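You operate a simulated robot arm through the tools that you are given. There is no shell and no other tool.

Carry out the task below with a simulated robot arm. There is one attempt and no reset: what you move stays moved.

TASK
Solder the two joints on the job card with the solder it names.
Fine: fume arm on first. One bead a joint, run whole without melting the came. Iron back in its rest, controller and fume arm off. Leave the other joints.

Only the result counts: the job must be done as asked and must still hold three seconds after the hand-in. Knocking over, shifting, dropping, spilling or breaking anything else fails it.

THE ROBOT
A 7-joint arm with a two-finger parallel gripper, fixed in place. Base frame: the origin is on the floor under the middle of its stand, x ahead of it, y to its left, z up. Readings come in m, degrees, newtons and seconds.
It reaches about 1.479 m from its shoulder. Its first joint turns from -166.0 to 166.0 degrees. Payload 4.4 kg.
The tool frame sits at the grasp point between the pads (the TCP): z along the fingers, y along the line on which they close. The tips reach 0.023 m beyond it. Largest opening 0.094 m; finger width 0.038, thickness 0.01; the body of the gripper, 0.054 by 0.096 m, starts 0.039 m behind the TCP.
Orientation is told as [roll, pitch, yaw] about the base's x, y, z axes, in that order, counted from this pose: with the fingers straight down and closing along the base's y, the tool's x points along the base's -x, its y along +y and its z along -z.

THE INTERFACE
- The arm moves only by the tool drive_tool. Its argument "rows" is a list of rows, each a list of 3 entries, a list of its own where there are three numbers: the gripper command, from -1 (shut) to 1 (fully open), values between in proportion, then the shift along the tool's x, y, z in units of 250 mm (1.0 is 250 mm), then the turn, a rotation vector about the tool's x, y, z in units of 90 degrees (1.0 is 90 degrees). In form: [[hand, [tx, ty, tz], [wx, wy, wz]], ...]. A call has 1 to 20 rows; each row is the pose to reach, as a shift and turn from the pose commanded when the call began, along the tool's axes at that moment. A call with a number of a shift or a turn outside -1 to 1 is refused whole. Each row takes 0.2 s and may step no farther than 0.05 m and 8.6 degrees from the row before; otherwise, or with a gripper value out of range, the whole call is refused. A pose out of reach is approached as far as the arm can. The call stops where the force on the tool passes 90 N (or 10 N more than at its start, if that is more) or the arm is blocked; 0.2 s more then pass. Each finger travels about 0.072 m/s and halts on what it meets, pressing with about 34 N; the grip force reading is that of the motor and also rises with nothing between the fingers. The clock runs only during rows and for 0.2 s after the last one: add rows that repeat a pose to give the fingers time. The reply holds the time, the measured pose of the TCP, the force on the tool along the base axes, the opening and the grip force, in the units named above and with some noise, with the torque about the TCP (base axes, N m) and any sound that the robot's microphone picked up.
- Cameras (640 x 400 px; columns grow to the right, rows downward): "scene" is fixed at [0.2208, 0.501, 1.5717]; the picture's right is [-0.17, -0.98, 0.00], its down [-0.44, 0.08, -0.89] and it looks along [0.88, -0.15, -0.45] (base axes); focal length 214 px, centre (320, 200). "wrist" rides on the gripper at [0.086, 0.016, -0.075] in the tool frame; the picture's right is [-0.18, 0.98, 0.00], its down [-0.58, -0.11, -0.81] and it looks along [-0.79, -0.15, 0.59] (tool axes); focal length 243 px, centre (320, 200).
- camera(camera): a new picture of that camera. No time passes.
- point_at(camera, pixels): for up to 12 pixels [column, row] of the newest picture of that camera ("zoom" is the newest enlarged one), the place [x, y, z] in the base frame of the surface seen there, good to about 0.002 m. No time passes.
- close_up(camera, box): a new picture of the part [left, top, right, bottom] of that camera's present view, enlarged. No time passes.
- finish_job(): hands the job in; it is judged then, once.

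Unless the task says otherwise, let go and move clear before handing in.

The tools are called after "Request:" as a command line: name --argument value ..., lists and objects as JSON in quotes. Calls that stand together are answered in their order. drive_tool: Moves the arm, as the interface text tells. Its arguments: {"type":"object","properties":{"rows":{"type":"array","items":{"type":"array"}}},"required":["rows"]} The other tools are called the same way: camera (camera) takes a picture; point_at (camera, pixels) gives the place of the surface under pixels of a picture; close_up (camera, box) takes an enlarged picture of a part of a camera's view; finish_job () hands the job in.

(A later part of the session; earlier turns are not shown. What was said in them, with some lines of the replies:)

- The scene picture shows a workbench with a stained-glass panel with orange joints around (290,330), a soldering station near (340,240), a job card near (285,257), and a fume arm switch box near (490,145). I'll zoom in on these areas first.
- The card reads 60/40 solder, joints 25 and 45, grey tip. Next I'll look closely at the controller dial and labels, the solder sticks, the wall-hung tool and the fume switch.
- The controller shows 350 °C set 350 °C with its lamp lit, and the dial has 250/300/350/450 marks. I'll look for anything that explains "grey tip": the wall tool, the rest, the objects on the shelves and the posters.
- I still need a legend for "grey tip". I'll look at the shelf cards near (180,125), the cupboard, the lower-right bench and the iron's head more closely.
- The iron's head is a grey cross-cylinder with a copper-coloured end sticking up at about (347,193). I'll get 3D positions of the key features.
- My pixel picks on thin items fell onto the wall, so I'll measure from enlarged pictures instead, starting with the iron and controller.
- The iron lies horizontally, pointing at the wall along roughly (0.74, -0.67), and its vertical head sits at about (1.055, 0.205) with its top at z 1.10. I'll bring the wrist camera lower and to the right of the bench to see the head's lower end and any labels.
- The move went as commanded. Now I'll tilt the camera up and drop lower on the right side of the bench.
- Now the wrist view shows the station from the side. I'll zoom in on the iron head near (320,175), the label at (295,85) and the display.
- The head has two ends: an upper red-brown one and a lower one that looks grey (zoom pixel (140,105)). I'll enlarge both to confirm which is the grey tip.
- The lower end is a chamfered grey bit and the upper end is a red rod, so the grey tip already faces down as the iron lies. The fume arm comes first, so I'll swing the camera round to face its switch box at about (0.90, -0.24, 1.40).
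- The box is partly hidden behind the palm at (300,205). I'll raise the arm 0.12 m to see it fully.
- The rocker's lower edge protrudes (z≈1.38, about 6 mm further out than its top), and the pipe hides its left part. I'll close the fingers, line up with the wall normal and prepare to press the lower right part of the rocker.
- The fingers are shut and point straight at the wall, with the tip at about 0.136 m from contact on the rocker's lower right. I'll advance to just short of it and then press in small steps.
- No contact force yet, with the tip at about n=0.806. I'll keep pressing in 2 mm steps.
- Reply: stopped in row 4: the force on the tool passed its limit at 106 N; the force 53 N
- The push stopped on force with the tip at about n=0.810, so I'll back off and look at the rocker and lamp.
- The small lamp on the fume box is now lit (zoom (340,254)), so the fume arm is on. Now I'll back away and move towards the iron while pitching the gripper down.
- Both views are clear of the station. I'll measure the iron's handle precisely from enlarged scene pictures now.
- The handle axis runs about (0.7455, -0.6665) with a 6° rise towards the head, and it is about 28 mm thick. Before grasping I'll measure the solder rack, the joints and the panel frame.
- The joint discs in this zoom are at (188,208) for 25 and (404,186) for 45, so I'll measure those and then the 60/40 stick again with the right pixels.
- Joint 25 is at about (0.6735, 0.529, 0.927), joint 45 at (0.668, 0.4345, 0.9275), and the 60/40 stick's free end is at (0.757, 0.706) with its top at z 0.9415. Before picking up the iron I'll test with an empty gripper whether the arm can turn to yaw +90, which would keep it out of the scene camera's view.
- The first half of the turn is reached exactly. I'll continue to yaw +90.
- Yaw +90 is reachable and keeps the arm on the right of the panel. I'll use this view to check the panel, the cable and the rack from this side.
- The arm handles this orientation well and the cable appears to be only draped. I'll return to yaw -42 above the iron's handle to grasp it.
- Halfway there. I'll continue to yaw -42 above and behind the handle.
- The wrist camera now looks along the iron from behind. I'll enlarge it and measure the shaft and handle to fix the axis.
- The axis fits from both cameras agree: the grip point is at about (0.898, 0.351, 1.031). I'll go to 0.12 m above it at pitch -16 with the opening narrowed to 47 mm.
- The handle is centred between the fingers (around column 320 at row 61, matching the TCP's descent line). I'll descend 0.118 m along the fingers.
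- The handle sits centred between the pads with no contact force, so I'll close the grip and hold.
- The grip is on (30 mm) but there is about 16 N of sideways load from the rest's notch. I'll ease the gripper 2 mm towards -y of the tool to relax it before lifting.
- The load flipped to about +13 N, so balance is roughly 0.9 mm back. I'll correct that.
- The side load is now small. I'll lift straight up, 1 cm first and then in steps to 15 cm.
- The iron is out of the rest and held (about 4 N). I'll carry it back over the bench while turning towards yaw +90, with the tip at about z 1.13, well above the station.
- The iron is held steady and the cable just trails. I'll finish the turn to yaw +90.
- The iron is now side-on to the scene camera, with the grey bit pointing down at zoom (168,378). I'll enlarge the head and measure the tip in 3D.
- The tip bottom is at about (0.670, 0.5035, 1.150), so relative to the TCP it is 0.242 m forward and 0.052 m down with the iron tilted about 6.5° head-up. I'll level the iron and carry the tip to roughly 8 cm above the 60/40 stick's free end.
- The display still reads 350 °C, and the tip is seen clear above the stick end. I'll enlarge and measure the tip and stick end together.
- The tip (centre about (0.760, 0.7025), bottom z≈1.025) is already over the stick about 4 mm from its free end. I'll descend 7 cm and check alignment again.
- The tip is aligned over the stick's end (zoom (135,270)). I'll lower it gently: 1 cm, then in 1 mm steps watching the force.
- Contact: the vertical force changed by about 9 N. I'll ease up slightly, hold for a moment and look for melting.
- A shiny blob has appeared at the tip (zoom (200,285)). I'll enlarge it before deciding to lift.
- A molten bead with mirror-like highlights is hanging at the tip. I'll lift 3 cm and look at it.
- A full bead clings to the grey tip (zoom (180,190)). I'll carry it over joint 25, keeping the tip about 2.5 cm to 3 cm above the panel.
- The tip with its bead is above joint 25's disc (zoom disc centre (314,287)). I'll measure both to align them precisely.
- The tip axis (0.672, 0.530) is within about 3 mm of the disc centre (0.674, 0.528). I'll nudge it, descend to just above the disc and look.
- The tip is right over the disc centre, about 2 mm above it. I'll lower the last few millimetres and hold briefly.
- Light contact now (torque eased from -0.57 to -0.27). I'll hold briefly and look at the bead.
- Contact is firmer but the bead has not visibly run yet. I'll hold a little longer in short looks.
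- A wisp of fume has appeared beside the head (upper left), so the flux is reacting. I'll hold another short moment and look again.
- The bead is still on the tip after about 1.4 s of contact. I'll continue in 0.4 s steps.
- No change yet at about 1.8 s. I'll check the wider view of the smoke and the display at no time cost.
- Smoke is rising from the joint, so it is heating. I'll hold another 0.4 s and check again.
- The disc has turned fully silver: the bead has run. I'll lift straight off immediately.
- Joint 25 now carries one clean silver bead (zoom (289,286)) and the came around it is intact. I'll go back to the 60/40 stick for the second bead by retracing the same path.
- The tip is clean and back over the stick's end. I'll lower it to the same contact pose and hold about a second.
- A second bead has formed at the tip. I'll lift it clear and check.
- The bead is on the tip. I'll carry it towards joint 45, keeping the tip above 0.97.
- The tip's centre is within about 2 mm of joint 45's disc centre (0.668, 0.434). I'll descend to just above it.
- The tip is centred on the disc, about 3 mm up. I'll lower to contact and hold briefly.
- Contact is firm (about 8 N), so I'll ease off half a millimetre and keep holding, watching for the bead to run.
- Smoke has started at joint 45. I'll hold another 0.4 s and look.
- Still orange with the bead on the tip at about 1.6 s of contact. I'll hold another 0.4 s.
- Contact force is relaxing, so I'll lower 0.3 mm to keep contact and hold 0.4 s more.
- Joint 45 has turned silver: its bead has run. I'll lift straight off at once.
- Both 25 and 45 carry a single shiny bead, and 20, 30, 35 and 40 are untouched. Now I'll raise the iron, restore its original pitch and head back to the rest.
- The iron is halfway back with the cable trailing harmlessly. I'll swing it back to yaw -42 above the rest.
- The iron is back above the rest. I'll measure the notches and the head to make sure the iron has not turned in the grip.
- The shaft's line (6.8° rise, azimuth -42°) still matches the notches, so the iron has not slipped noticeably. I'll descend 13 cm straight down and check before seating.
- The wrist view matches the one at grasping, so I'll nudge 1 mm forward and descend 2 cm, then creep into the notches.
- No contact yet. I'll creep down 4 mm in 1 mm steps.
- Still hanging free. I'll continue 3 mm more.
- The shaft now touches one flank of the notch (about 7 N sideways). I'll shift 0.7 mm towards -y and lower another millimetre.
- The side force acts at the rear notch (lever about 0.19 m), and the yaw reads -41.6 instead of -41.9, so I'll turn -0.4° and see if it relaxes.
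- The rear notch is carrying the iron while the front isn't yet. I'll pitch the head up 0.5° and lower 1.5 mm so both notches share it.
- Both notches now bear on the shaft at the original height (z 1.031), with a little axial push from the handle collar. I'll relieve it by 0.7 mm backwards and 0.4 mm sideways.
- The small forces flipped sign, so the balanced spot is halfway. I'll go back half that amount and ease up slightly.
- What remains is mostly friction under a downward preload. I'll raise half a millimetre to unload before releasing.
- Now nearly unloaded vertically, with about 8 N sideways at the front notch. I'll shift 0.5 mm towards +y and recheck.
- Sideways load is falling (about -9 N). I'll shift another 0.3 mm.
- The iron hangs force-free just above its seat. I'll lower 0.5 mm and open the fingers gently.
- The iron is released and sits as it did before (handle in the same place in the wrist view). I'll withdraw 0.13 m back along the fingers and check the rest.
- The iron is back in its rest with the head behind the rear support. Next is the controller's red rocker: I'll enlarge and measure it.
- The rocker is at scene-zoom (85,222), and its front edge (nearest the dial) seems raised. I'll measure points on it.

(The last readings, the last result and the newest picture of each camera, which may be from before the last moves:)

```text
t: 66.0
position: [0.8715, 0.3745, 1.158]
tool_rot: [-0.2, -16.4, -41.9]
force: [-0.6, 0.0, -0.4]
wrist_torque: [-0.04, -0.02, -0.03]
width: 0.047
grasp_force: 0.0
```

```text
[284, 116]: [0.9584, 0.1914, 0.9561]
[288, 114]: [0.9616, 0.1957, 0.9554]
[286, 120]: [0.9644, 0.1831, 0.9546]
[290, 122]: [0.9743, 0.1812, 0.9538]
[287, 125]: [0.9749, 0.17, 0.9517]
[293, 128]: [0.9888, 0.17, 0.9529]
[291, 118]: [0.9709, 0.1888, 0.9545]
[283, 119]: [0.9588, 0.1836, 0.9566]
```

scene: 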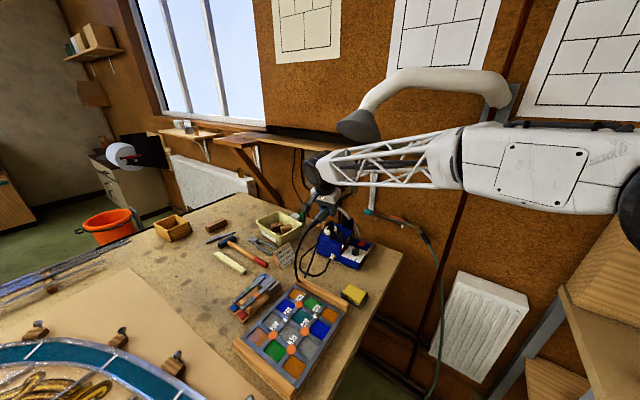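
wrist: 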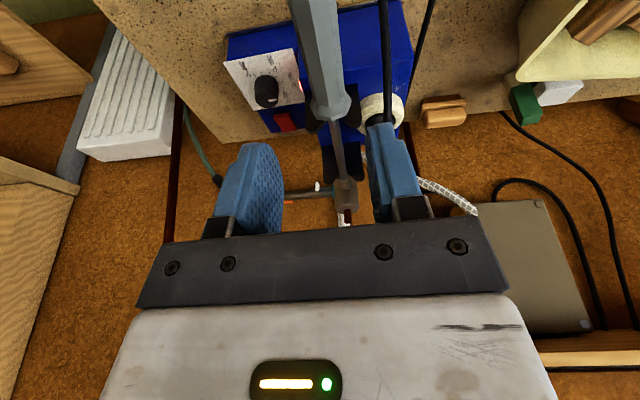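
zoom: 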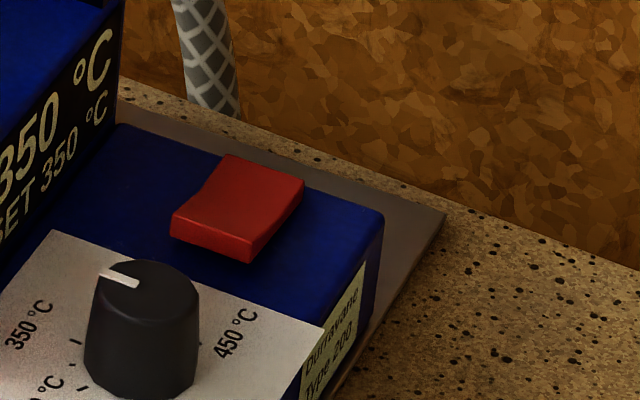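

Request:
point_at --camera "zoom" --pixels '[[180, 212], [245, 240], [215, 225], [235, 195], [270, 200], [230, 160], [297, 185], [265, 170], [210, 248], [150, 180], [330, 230], [145, 300]]'

Request:
close_up --camera "wrist" --box '[270, 100, 310, 140]'

Request:
point_at --camera "zoom" --pixels '[[170, 190], [230, 175], [200, 150], [240, 240], [210, 280], [290, 290], [270, 230], [320, 340], [250, 350], [200, 100], [300, 180], [140, 250]]'

```text
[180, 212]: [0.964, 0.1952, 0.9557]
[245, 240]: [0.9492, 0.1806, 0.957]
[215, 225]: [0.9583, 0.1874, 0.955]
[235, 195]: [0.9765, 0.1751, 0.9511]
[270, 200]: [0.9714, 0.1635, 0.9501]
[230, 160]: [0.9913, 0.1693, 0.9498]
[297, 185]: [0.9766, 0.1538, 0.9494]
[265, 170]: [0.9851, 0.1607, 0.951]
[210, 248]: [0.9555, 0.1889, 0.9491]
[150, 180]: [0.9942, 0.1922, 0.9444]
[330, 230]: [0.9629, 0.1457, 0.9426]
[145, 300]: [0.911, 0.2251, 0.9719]
```

```text
10.00 times, centred on (290, 120) of wrist
```

zoom: 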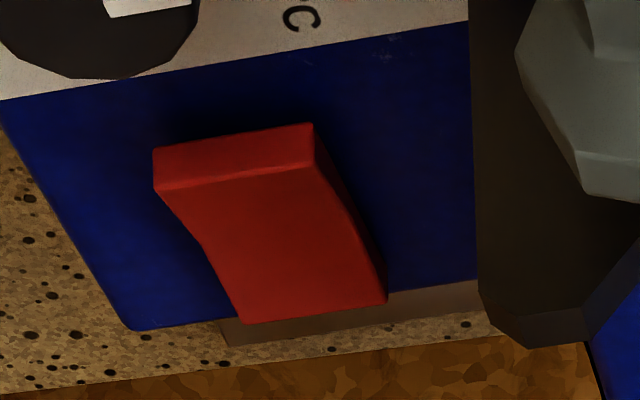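

```text
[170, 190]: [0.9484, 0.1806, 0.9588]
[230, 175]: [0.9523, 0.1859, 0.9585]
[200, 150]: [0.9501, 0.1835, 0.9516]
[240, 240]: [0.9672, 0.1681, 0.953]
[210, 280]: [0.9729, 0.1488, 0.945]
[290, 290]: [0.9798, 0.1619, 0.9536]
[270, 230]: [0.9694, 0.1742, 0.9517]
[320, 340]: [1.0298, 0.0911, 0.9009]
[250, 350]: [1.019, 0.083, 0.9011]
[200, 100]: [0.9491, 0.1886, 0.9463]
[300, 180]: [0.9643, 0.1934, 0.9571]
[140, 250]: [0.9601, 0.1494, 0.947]
```

The rocker's front edge (toward the room, z≈0.958) is raised and its back (z≈0.950) is down, so pressing the front edge at about (0.957, 0.188) should switch it off. The fume cone hangs above, so I'll check the heights of the cone and my wrist first.

Request:
camera --camera "scene"

Request:
point_at --camera "scene" --pixels '[[340, 130], [350, 140], [362, 142], [375, 138], [360, 115], [303, 180], [310, 160], [330, 170], [360, 160], [420, 165], [450, 145], [400, 85]]'

```text
taken
```

scene: 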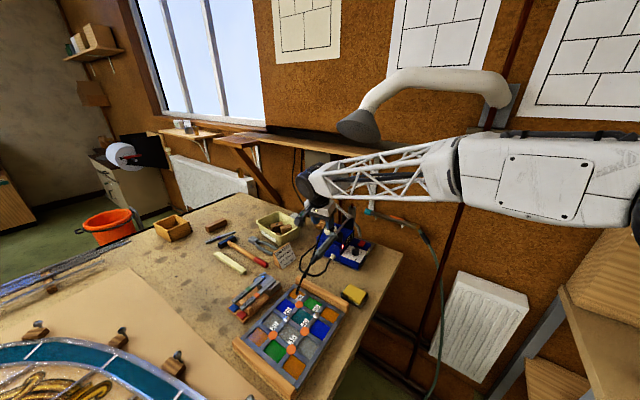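

```text
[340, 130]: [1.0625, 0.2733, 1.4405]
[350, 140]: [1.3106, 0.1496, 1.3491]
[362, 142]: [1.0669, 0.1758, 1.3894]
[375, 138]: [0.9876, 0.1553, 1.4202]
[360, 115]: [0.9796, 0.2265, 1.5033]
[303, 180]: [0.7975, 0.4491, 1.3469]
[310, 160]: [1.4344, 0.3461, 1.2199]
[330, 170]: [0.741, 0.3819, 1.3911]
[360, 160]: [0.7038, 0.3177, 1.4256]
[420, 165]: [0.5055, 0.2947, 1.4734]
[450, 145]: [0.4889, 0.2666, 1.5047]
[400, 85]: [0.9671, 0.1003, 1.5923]
```

The cone's rim is at z≈1.39 around (1.02, 0.21), so I must come in low from the room side. I'll shut the fingers and move right, clear of the station, while turning towards yaw 48 so the slim side of the gripper faces the iron.

Request:
drive_tool --rows '[[-1, [-0.0484, -0.1111, 0.0185], [-0.0259, 0, -0.0879]], [-1, [-0.0968, -0.2223, 0.037], [-0.0518, 0, -0.1759]], [-1, [-0.1451, -0.3334, 0.0555], [-0.0776, 0, -0.2638]], [-1, [-0.1935, -0.4445, 0.074], [-0.1035, 0, -0.3518]], [-1, [-0.2419, -0.5556, 0.0925], [-0.1294, 0, -0.4397]], [-1, [-0.2903, -0.6668, 0.111], [-0.1553, 0, -0.5276]], [-1, [-0.3386, -0.7779, 0.1295], [-0.1811, 0, -0.6156]], [-1, [-0.387, -0.889, 0.148], [-0.207, 0, -0.7035]]]'

Request:
camera --camera "scene"

```text
t: 67.8
position: [0.7983, 0.1424, 1.15]
tool_rot: [0.0, -16.4, 24.1]
force: [-0.1, -0.4, 0.5]
wrist_torque: [0.01, -0.02, 0.01]
width: 0.0002
grasp_force: 33.7
```

```text
taken
```

scene: 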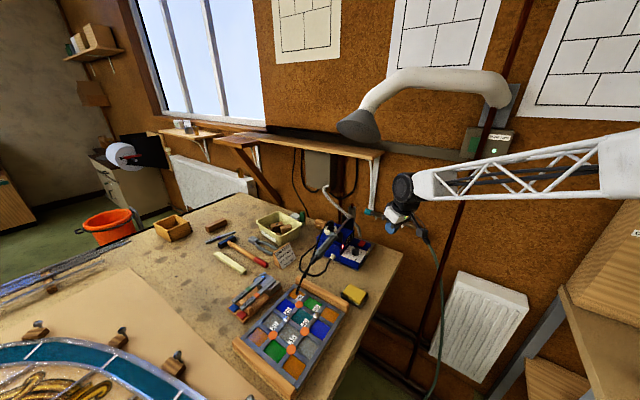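

The view of the station is clear. I'll drop to z 1.04 with yaw 48 first.

Request:
drive_tool --rows '[[-1, [0.0414, 0, 0.1407], [-0.025, 0, -0.0849]], [-1, [0.0828, 0, 0.2814], [-0.05, 0, -0.1699]], [-1, [0.1242, 0, 0.4221], [-0.075, 0, -0.2548]]]'

```text
t: 68.6
position: [0.8003, 0.1401, 1.0414]
tool_rot: [-0.1, -16.4, 48.0]
force: [-0.4, -0.1, 0.0]
wrist_torque: [0.01, 0.0, -0.04]
width: 0.0
grasp_force: 33.9
```

Now I'll slide in low over the rocker and level the gripper to an 8° lean.

Request:
drive_tool --rows '[[-1, [-0.131, -0.0903, 0.04], [0, 0.0233, 0]], [-1, [-0.262, -0.1805, 0.08], [0, 0.0467, 0]], [-1, [-0.393, -0.2708, 0.12], [0, 0.07, 0]], [-1, [-0.524, -0.361, 0.16], [0, 0.0933, 0]]]'

Request:
camera --camera "scene"

Request:
close_up --camera "scene" --box '[330, 200, 410, 270]'

Request:
camera --camera "wrist"

```text
t: 69.6
position: [0.9584, 0.1816, 1.0428]
tool_rot: [0.1, -8.0, 47.9]
force: [0.2, -0.2, 0.4]
wrist_torque: [0.0, 0.0, 0.0]
width: 0.0001
grasp_force: 33.8
```

```text
taken
```

scene: 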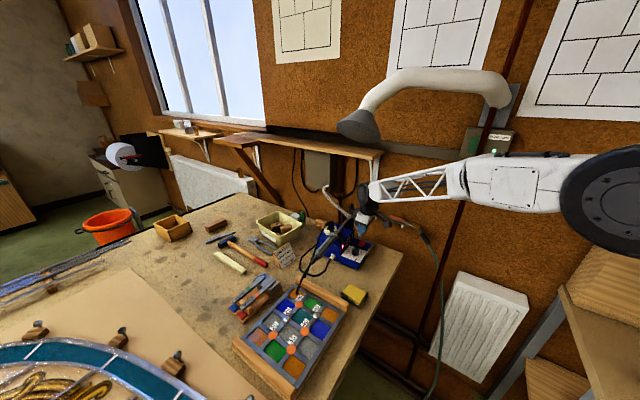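

```text
5.71 times, centred on (370, 235) of scene
```

zoom: 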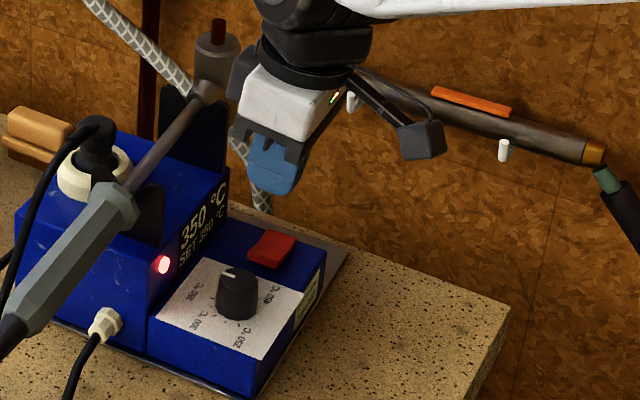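

```text
taken
```

wrist: 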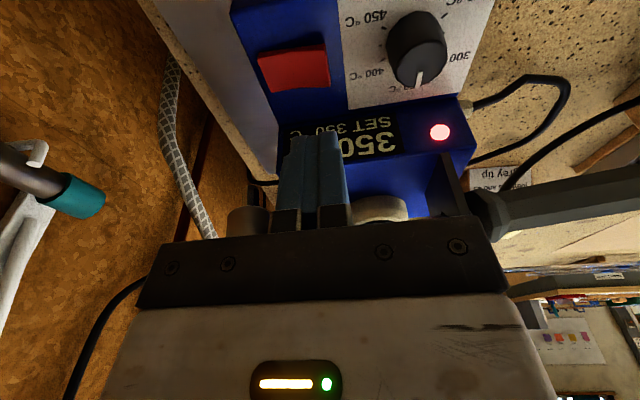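

The projected landing point is near wrist pixel (317,74), on the rocker about 7 mm inside its raised front edge at the right. I'll descend 5 cm and then press in 2 mm steps.

Request:
drive_tool --rows '[[-1, [0.0111, 0, 0.0792], [0, 0, 0]], [-1, [0.0222, 0, 0.1584], [0, 0, 0]], [-1, [0.0289, 0, 0.206], [0, 0, 0]]]'

Request:
camera --camera "wrist"

Request:
close_up --camera "scene" --box '[340, 215, 400, 265]'

```text
t: 70.4
position: [0.9587, 0.1832, 0.9893]
tool_rot: [0.0, -7.9, 48.0]
force: [-0.2, -0.5, 0.1]
wrist_torque: [0.01, 0.03, 0.0]
width: 0.0001
grasp_force: 34.2
```

```text
taken
```

wrist: 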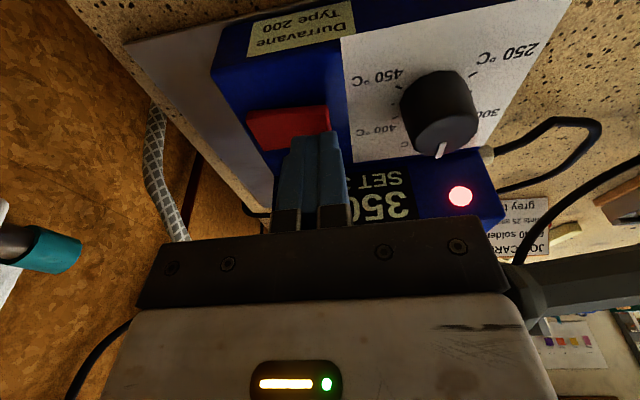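

```text
8.00 times, centred on (370, 240) of scene
```

zoom: 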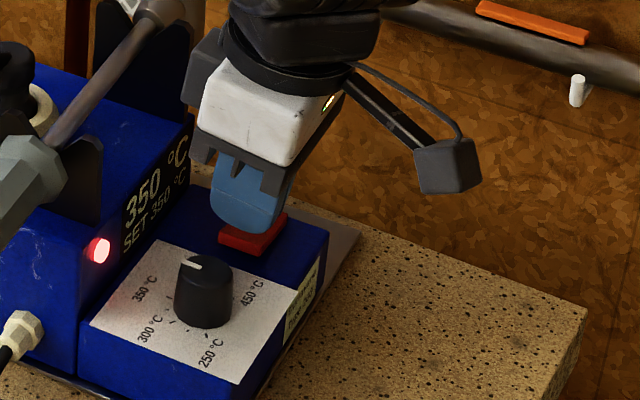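

The finger is right over the front part of the rocker. I'll press down in 2 mm steps.

Request:
drive_tool --rows '[[-1, [0.0011, 0, 0.0079], [0, 0, 0]], [-1, [0.0022, 0, 0.0158], [0, 0, 0]], [-1, [0.0033, 0, 0.0238], [0, 0, 0]], [-1, [0.0045, 0, 0.0317], [0, 0, 0]]]'

Request:
close_up --camera "scene" --box '[340, 215, 400, 265]'

```text
t: 71.4
position: [0.9573, 0.1836, 0.9804]
tool_rot: [0.0, -8.0, 47.9]
force: [-0.5, -0.5, 0.8]
wrist_torque: [0.04, 0.02, -0.02]
width: 0.0
grasp_force: 34.0
```

```text
8.00 times, centred on (370, 240) of scene
```

zoom: 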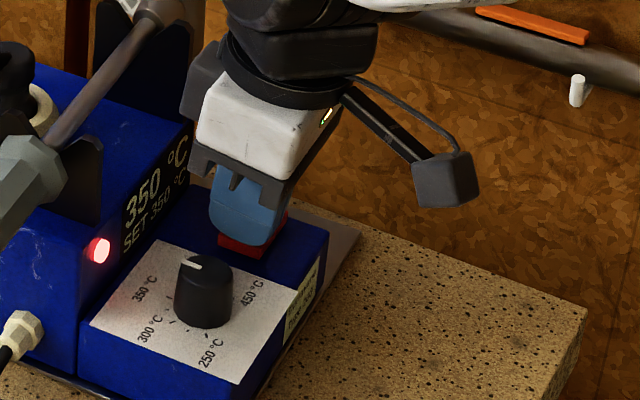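

No force yet. I'll continue in 2 mm steps.

Request:
drive_tool --rows '[[-1, [0.0011, 0, 0.0079], [0, 0, 0]], [-1, [0.0022, 0, 0.0158], [0, 0, 0]]]'

Request:
close_up --camera "scene" --box '[340, 215, 400, 265]'

```text
t: 72.0
position: [0.9578, 0.1824, 0.9789]
tool_rot: [-0.1, -8.1, 47.9]
force: [-15.5, -0.3, 21.3]
wrist_torque: [-0.33, 0.4, -0.21]
width: 0.0
grasp_force: 34.0
```

```text
8.00 times, centred on (370, 240) of scene
```

zoom: 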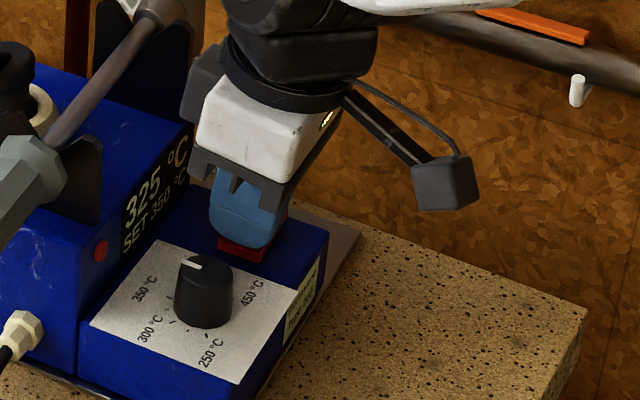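

The controller's lamp has gone dark and the display is falling (325 °C), so it is off. I'll lift straight up and check it.

Request:
drive_tool --rows '[[-1, [-0.0056, 0, -0.04], [0, 0, 0]], [-1, [-0.0167, 0, -0.119], [0, 0, 0]], [-1, [-0.0333, 0, -0.238], [0, 0, 0]]]'

Request:
close_up --camera "scene" --box '[320, 205, 400, 270]'

```text
t: 72.8
position: [0.9582, 0.1834, 1.0372]
tool_rot: [0.0, -7.9, 48.0]
force: [0.3, 0.8, -0.1]
wrist_torque: [-0.01, 0.01, -0.03]
width: 0.0
grasp_force: 33.6
```

```text
6.15 times, centred on (360, 238) of scene
```

zoom: 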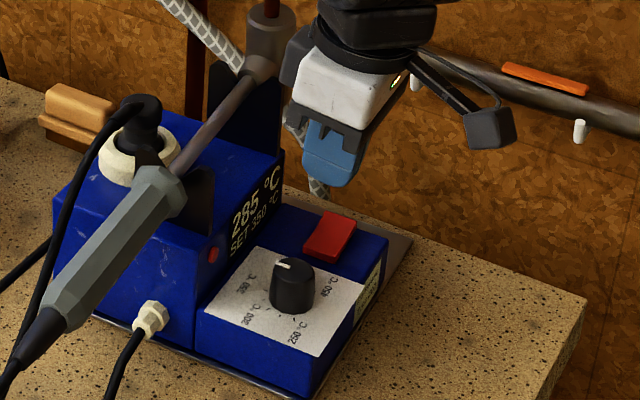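

The controller is off (285 °C and falling) and the rocker's front is down. I'll back out the way I came in.

Request:
drive_tool --rows '[[-1, [0.1355, 0.0903, -0.019], [0, 0, 0]], [-1, [0.271, 0.1805, -0.038], [0, 0, 0]], [-1, [0.4065, 0.2708, -0.057], [0, 0, 0]], [-1, [0.542, 0.361, -0.076], [0, 0, 0]]]'

Request:
close_up --camera "scene" --box '[440, 100, 540, 180]'

```text
t: 73.8
position: [0.7992, 0.1415, 1.0366]
tool_rot: [0.0, -7.9, 47.9]
force: [0.5, 0.1, -0.6]
wrist_torque: [0.0, -0.04, 0.03]
width: 0.0
grasp_force: 34.1
```

```text
5.00 times, centred on (490, 140) of scene
```

zoom: 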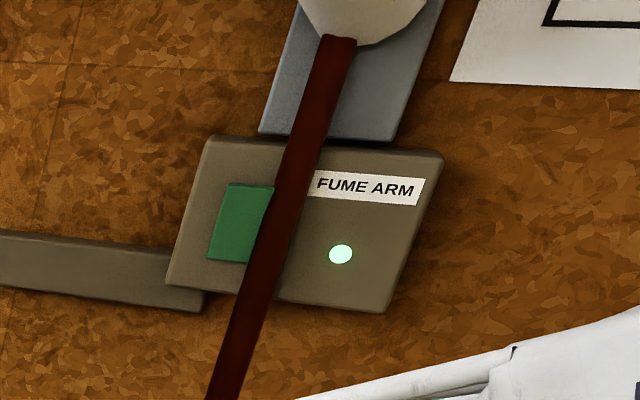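

Request:
point_at --camera "zoom" --pixels '[[235, 190], [255, 190], [230, 210], [245, 210], [220, 230], [240, 230], [218, 250], [235, 255], [260, 200], [190, 200], [245, 275], [340, 280]]'

```text
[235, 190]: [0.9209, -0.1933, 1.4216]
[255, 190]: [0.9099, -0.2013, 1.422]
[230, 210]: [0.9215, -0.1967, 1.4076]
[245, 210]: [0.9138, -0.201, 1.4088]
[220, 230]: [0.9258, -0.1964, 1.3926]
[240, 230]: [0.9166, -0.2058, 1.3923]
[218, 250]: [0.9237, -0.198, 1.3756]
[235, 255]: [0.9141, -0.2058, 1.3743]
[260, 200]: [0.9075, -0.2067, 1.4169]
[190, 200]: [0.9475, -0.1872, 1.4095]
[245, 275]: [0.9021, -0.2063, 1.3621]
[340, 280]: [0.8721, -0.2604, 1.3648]
```

The rocker's top now protrudes (n≈0.807 against 0.813 at the bottom), so pressing its top at z≈1.42 will switch it off. I'll rise and turn back towards the wall in stages.

Request:
drive_tool --rows '[[-1, [0.023, 0.0163, -0.1378], [0.0115, 0, 0.0831]], [-1, [0.046, 0.0327, -0.2757], [0.0231, 0, 0.1662]], [-1, [0.069, 0.049, -0.4135], [0.0346, 0, 0.2493]], [-1, [0.092, 0.0653, -0.5513], [0.0461, 0, 0.3323]], [-1, [0.115, 0.0817, -0.6892], [0.0577, 0, 0.4154]], [-1, [0.138, 0.098, -0.827], [0.0692, 0, 0.4985]]]'

```text
t: 75.2
position: [0.7382, 0.1122, 1.236]
tool_rot: [0.1, -8.0, 2.4]
force: [0.2, 0.8, 0.2]
wrist_torque: [-0.02, 0.0, -0.01]
width: 0.0001
grasp_force: 34.1
```

Request:
drive_tool --rows '[[-1, [0.0017, -0.074, -0.0972], [0.0116, 0, 0.0825]], [-1, [0.0033, -0.148, -0.1943], [0.0232, 0, 0.165]], [-1, [0.005, -0.222, -0.2915], [0.0348, 0, 0.2476]], [-1, [0.0067, -0.296, -0.3887], [0.0464, 0, 0.3301]], [-1, [0.0083, -0.37, -0.4858], [0.058, 0, 0.4126]], [-1, [0.01, -0.444, -0.583], [0.0696, 0, 0.4951]]]'

Request:
camera --camera "scene"

```text
t: 76.6
position: [0.7199, -0.0011, 1.3821]
tool_rot: [0.0, -7.9, -42.4]
force: [0.1, 0.6, 0.1]
wrist_torque: [0.05, 0.0, 0.01]
width: 0.0
grasp_force: 34.3
```

```text
taken
```

scene: 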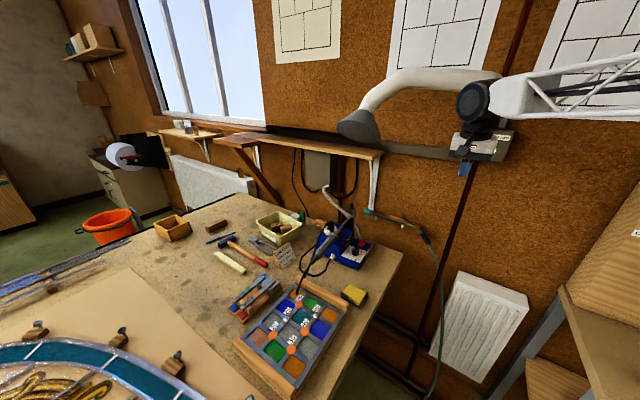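

Clear of everything. Now I'll pitch the fingers to horizontal, facing the wall, in front of the fume box at z 1.42.

Request:
drive_tool --rows '[[-1, [-0.01, -0.0056, -0.0085], [0, -0.0912, 0]], [-1, [-0.03, -0.0112, -0.017], [0, -0.1824, 0]], [-1, [-0.06, -0.0168, -0.0255], [0, -0.2736, 0]], [-1, [-0.1, -0.0224, -0.034], [0, -0.3648, 0]], [-1, [-0.15, -0.028, -0.0425], [0, -0.456, 0]], [-1, [-0.21, -0.0336, -0.051], [0, -0.5472, 0]], [-1, [-0.28, -0.0392, -0.0595], [0, -0.6384, 0]], [-1, [-0.35, -0.0448, -0.068], [0, -0.7296, 0]], [-1, [-0.42, -0.0504, -0.0765], [0, -0.8208, 0]], [-1, [-0.494, -0.056, -0.085], [0, -0.912, 0]]]'

Request:
close_up --camera "scene" --box '[420, 90, 560, 190]'

```text
t: 78.8
position: [0.8008, -0.0902, 1.4202]
tool_rot: [163.8, -89.9, 153.9]
force: [-0.1, -0.5, 0.3]
wrist_torque: [0.0, 0.05, 0.01]
width: 0.0001
grasp_force: 34.2
```

```text
4.00 times, centred on (490, 140) of scene
```

zoom: 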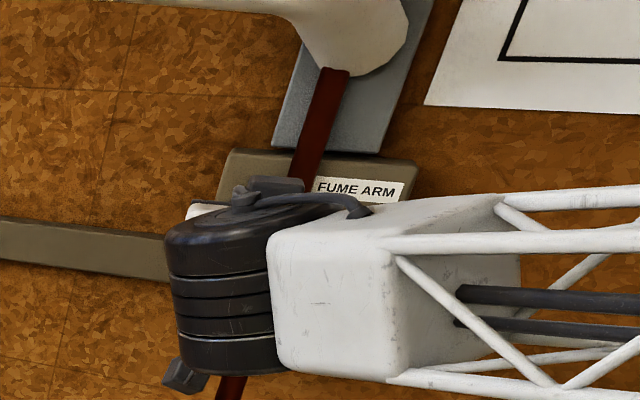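

The fingers point at the upper part of the rocker (t≈0.476, z≈1.42). I'll advance to just short of it and then press gently.

Request:
drive_tool --rows '[[-1, [0, 0, 0.16], [0, 0, 0]], [-1, [0, 0, 0.32], [0, 0, 0]], [-1, [0, 0, 0.44], [0, 0, 0]], [-1, [0, 0, 0.49], [0, 0, 0]], [-1, [0, 0, 0.508], [0, 0, 0]]]'

Request:
drive_tool --rows '[[-1, [0, 0, 0.006], [0, 0, 0]], [-1, [0, 0, 0.012], [0, 0, 0]]]'

```text
t: 80.0
position: [0.8937, -0.1756, 1.4192]
tool_rot: [127.6, -90.0, -169.8]
force: [-0.3, -0.2, -0.2]
wrist_torque: [0.0, -0.01, 0.0]
width: 0.0001
grasp_force: 34.0
```

```text
t: 80.6
position: [0.896, -0.1779, 1.4203]
tool_rot: [125.4, -90.0, -167.7]
force: [-0.5, 0.0, -0.3]
wrist_torque: [0.03, -0.01, 0.0]
width: 0.0001
grasp_force: 34.0
```

No contact yet with the tip at n≈0.803. I'll continue in 1.5 mm steps.

Request:
drive_tool --rows '[[-1, [0, 0, 0.006], [0, 0, 0]], [-1, [0, 0, 0.012], [0, 0, 0]], [-1, [0, 0, 0.018], [0, 0, 0]]]'

Request:
close_up --camera "scene" --box '[420, 90, 560, 190]'

Request:
camera --camera "wrist"

```text
t: 81.4
position: [0.8988, -0.1816, 1.418]
tool_rot: [116.7, -90.1, -159.2]
force: [0.2, 0.3, -0.1]
wrist_torque: [0.01, 0.01, 0.02]
width: 0.0001
grasp_force: 33.6
```

```text
4.00 times, centred on (490, 140) of scene
```

zoom: 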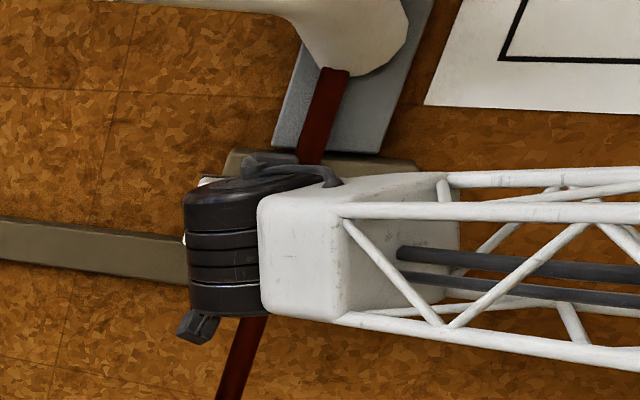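

```text
taken
```

wrist: 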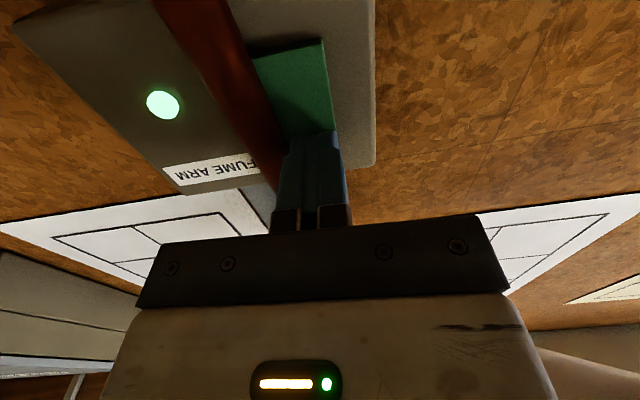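

The wrist view shows the lamp still lit at (163,104) and the fingers right at the rocker's upper end. I'll press on in 1 mm steps.

Request:
drive_tool --rows '[[-1, [0, 0, 0.004], [0, 0, 0]], [-1, [0, 0, 0.008], [0, 0, 0]]]'

Request:
camera --camera "wrist"

```text
t: 82.0
position: [0.8996, -0.1832, 1.4184]
tool_rot: [23.3, -90.1, -65.7]
force: [-0.6, 0.5, -0.5]
wrist_torque: [0.0, 0.02, 0.01]
width: 0.0001
grasp_force: 34.1
```

```text
taken
```

wrist: 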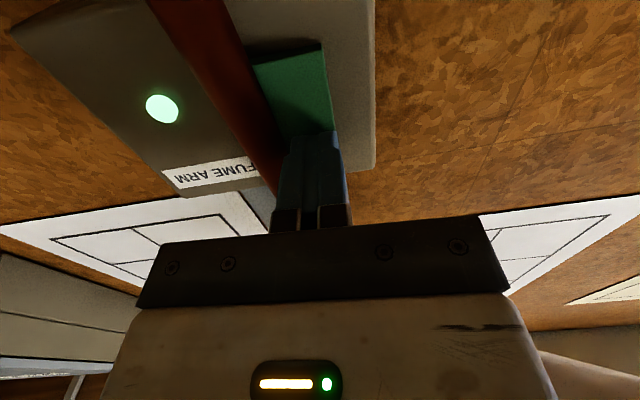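

Still no contact force. I'll go another 2 mm in 1 mm steps.

Request:
drive_tool --rows '[[-1, [0, 0, 0.004], [0, 0, 0]], [-1, [0, 0, 0.008], [0, 0, 0]]]'

Request:
camera --camera "wrist"

```text
t: 82.6
position: [0.9014, -0.1831, 1.4182]
tool_rot: [98.7, -90.0, -141.1]
force: [-35.0, 14.6, -8.9]
wrist_torque: [0.45, 0.74, -0.52]
width: 0.0002
grasp_force: 34.4
```

```text
taken
```

wrist: 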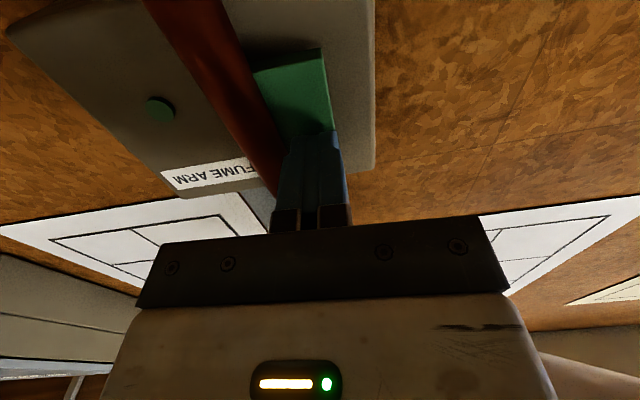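

The fume lamp at (160,108) is now dark, so the fume arm is off. I'll back straight away from the wall.

Request:
drive_tool --rows '[[-1, [0, 0, -0.08], [0, 0, 0]], [-1, [0, 0, -0.24], [0, 0, 0]], [-1, [0, 0, -0.42], [0, 0, 0]], [-1, [0, 0, -0.6], [0, 0, 0]], [-1, [0, 0, -0.78], [0, 0, 0]]]'

Request:
camera --camera "scene"

Request:
close_up --camera "scene" --box '[300, 190, 400, 280]'

Request:
close_up --camera "scene" --box '[230, 270, 370, 390]'

Request:
camera --camera "wrist"

```text
t: 83.8
position: [0.7594, -0.051, 1.4197]
tool_rot: [-33.1, -89.9, -9.3]
force: [0.7, 0.2, -1.2]
wrist_torque: [0.01, 0.02, 0.01]
width: 0.0002
grasp_force: 34.0
```

```text
taken
```

scene: 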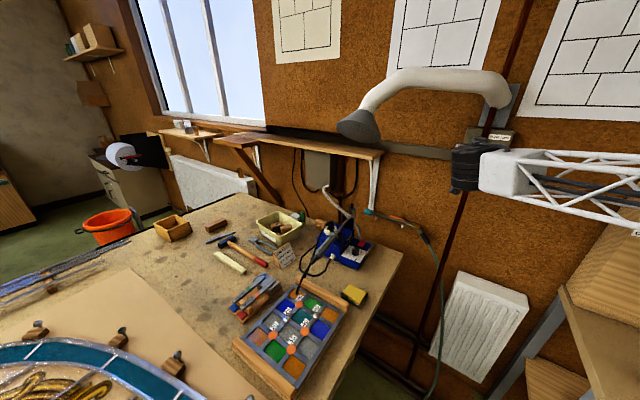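

```text
4.44 times, centred on (350, 235) of scene
```

zoom: 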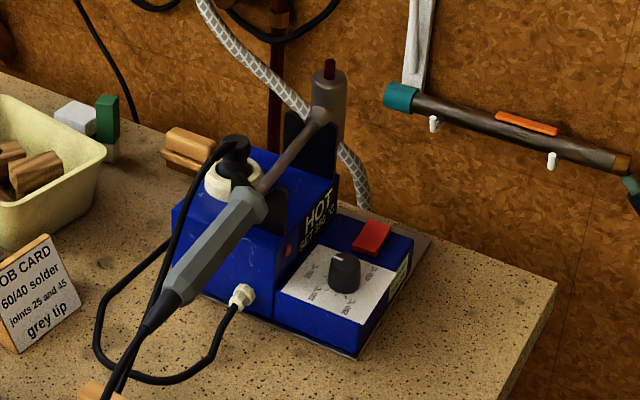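

```text
3.33 times, centred on (300, 330) of scene
```

zoom: 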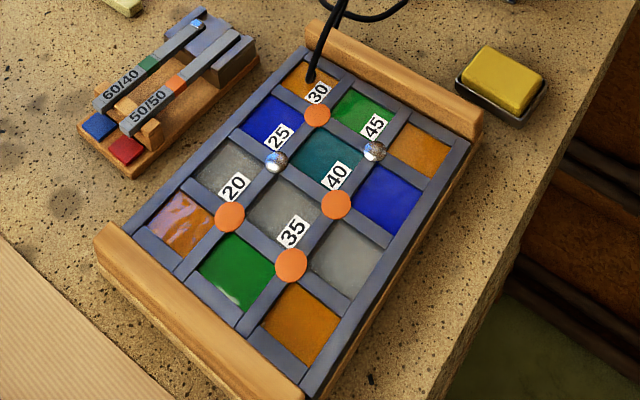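

```text
taken
```

wrist: 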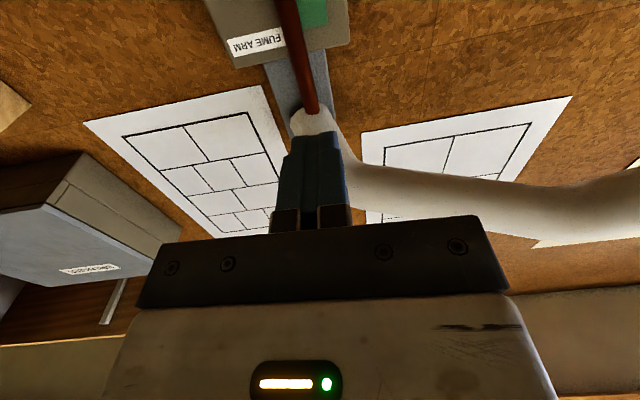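

The controller reads HOT with its lamp off, the iron is in its rest, and joints 25 and 45 are done. I see a small bright spot at the far end of the 60/40 stick (zoom (200,22)), so I'll check that and the beads up close.

Request:
close_up --camera "scene" --box '[240, 268, 290, 315]'

Request:
close_up --camera "scene" --box '[275, 300, 330, 340]'

Request:
close_up --camera "scene" --box '[440, 100, 540, 180]'

```text
8.51 times, centred on (265, 292) of scene
```

zoom: 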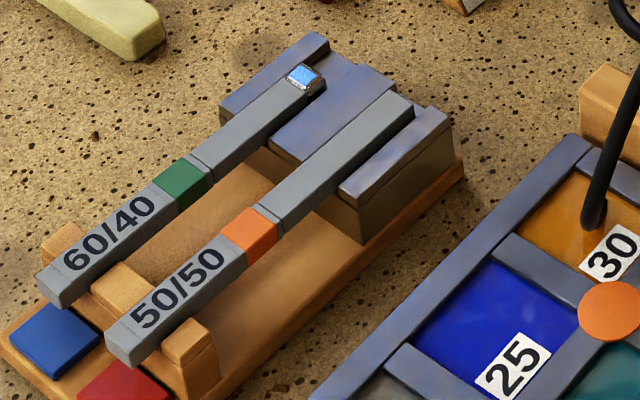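

```text
10.00 times, centred on (302, 320) of scene
```

zoom: 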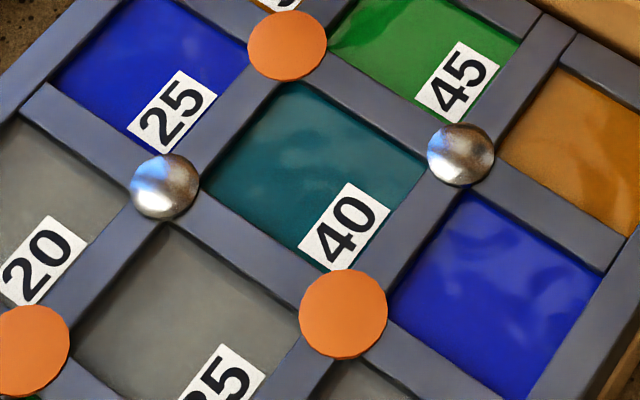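

```text
5.00 times, centred on (490, 140) of scene
```

zoom: 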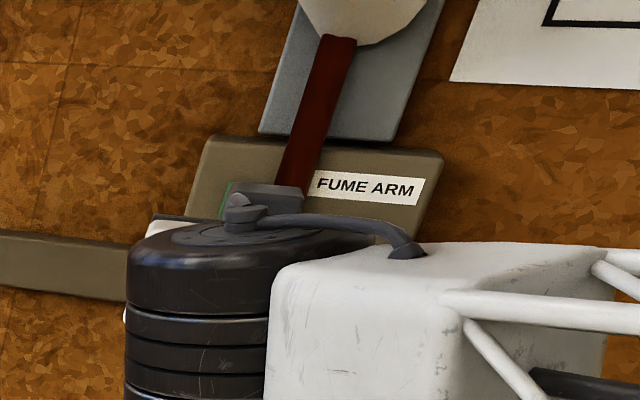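

The bright spot is just the freshly melted end of the used stick, and both beads look whole with came and neighbours untouched. I'll do a final check of the iron's seat against its original picture and of the other items.

Request:
close_up --camera "scene" --box '[310, 180, 380, 250]'

Request:
point_at --camera "zoom" --pixels '[[360, 145], [360, 160], [360, 190], [358, 230], [348, 205], [320, 240], [285, 285], [255, 315], [220, 350], [185, 390]]'

Request:
close_up --camera "scene" --box '[140, 200, 330, 300]'

```text
5.71 times, centred on (345, 215) of scene
```

zoom: 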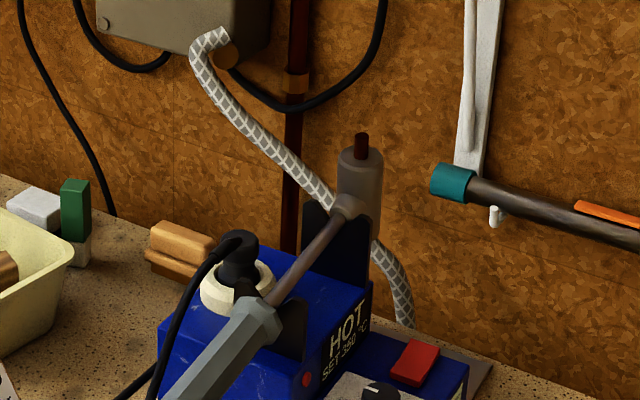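

```text
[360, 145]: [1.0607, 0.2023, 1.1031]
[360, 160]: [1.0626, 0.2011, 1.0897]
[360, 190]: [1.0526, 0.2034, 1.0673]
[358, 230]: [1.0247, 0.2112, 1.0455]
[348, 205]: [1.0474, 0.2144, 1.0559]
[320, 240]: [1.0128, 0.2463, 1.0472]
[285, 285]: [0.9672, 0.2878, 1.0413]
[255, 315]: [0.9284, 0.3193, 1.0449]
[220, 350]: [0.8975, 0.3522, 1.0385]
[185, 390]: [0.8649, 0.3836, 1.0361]
```

```text
3.37 times, centred on (235, 250) of scene
```

zoom: 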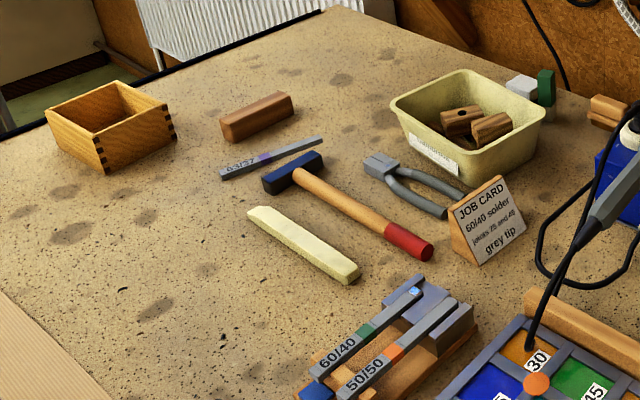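

The iron sits within a millimetre or two of its original place and everything else is where it was. I'll move a little further clear with the hand open, then hand in.

Request:
drive_tool --rows '[[-1, [0, 0, -0.16], [0, 0, 0]], [-0.5, [0, 0, -0.32], [0, 0, 0]], [0, [0, 0, -0.4], [0, 0, 0]], [0, [0, 0, -0.4], [0, 0, 0]]]'

Request:
close_up --camera "scene" --box '[440, 100, 540, 180]'

Request:
camera --camera "scene"

```text
t: 84.8
position: [0.6835, 0.0154, 1.4176]
tool_rot: [15.5, -89.9, -57.9]
force: [0.3, -0.3, -0.2]
wrist_torque: [-0.01, -0.02, 0.04]
width: 0.0467
grasp_force: 0.1
```

```text
5.00 times, centred on (490, 140) of scene
```

zoom: 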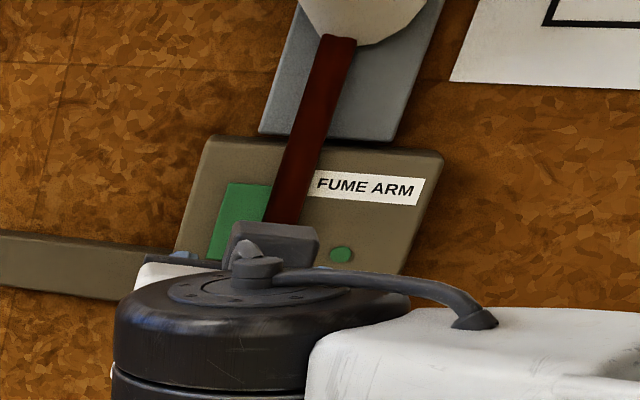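

```text
taken
```

scene: 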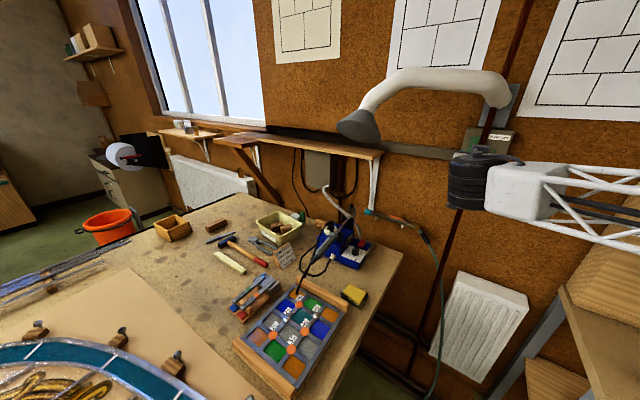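

The fume lamp is dark (zoom (342,254)), the controller is off, and the iron is in its rest. Joints 25 and 45 carry one bead each and the gripper is empty and clear, so I'm handing in.

Request:
finish_job

```text
The job is handed in.
```

I soldered joints 25 and 45 with 60/40 from the grey tip, and the job is handed in. I don't know yet how it was judged.

- **Fume arm:** I switched it on before anything else and off again at the end; its lamp is dark.
- **Joints:** Each has one silver bead covering the whole joint. The came around both looks intact, and joints 20, 30, 35 and 40 are untouched.
- **Iron:** It is back in its rest, within a couple of millimetres of where it started.
- **Controller:** It is off. Its display read "HOT" while the iron cooled from 350 °C.
- **Bench:** Everything else I checked in the pictures was where it had been. The 60/40 stick has a shiny melted end where the solder was taken.
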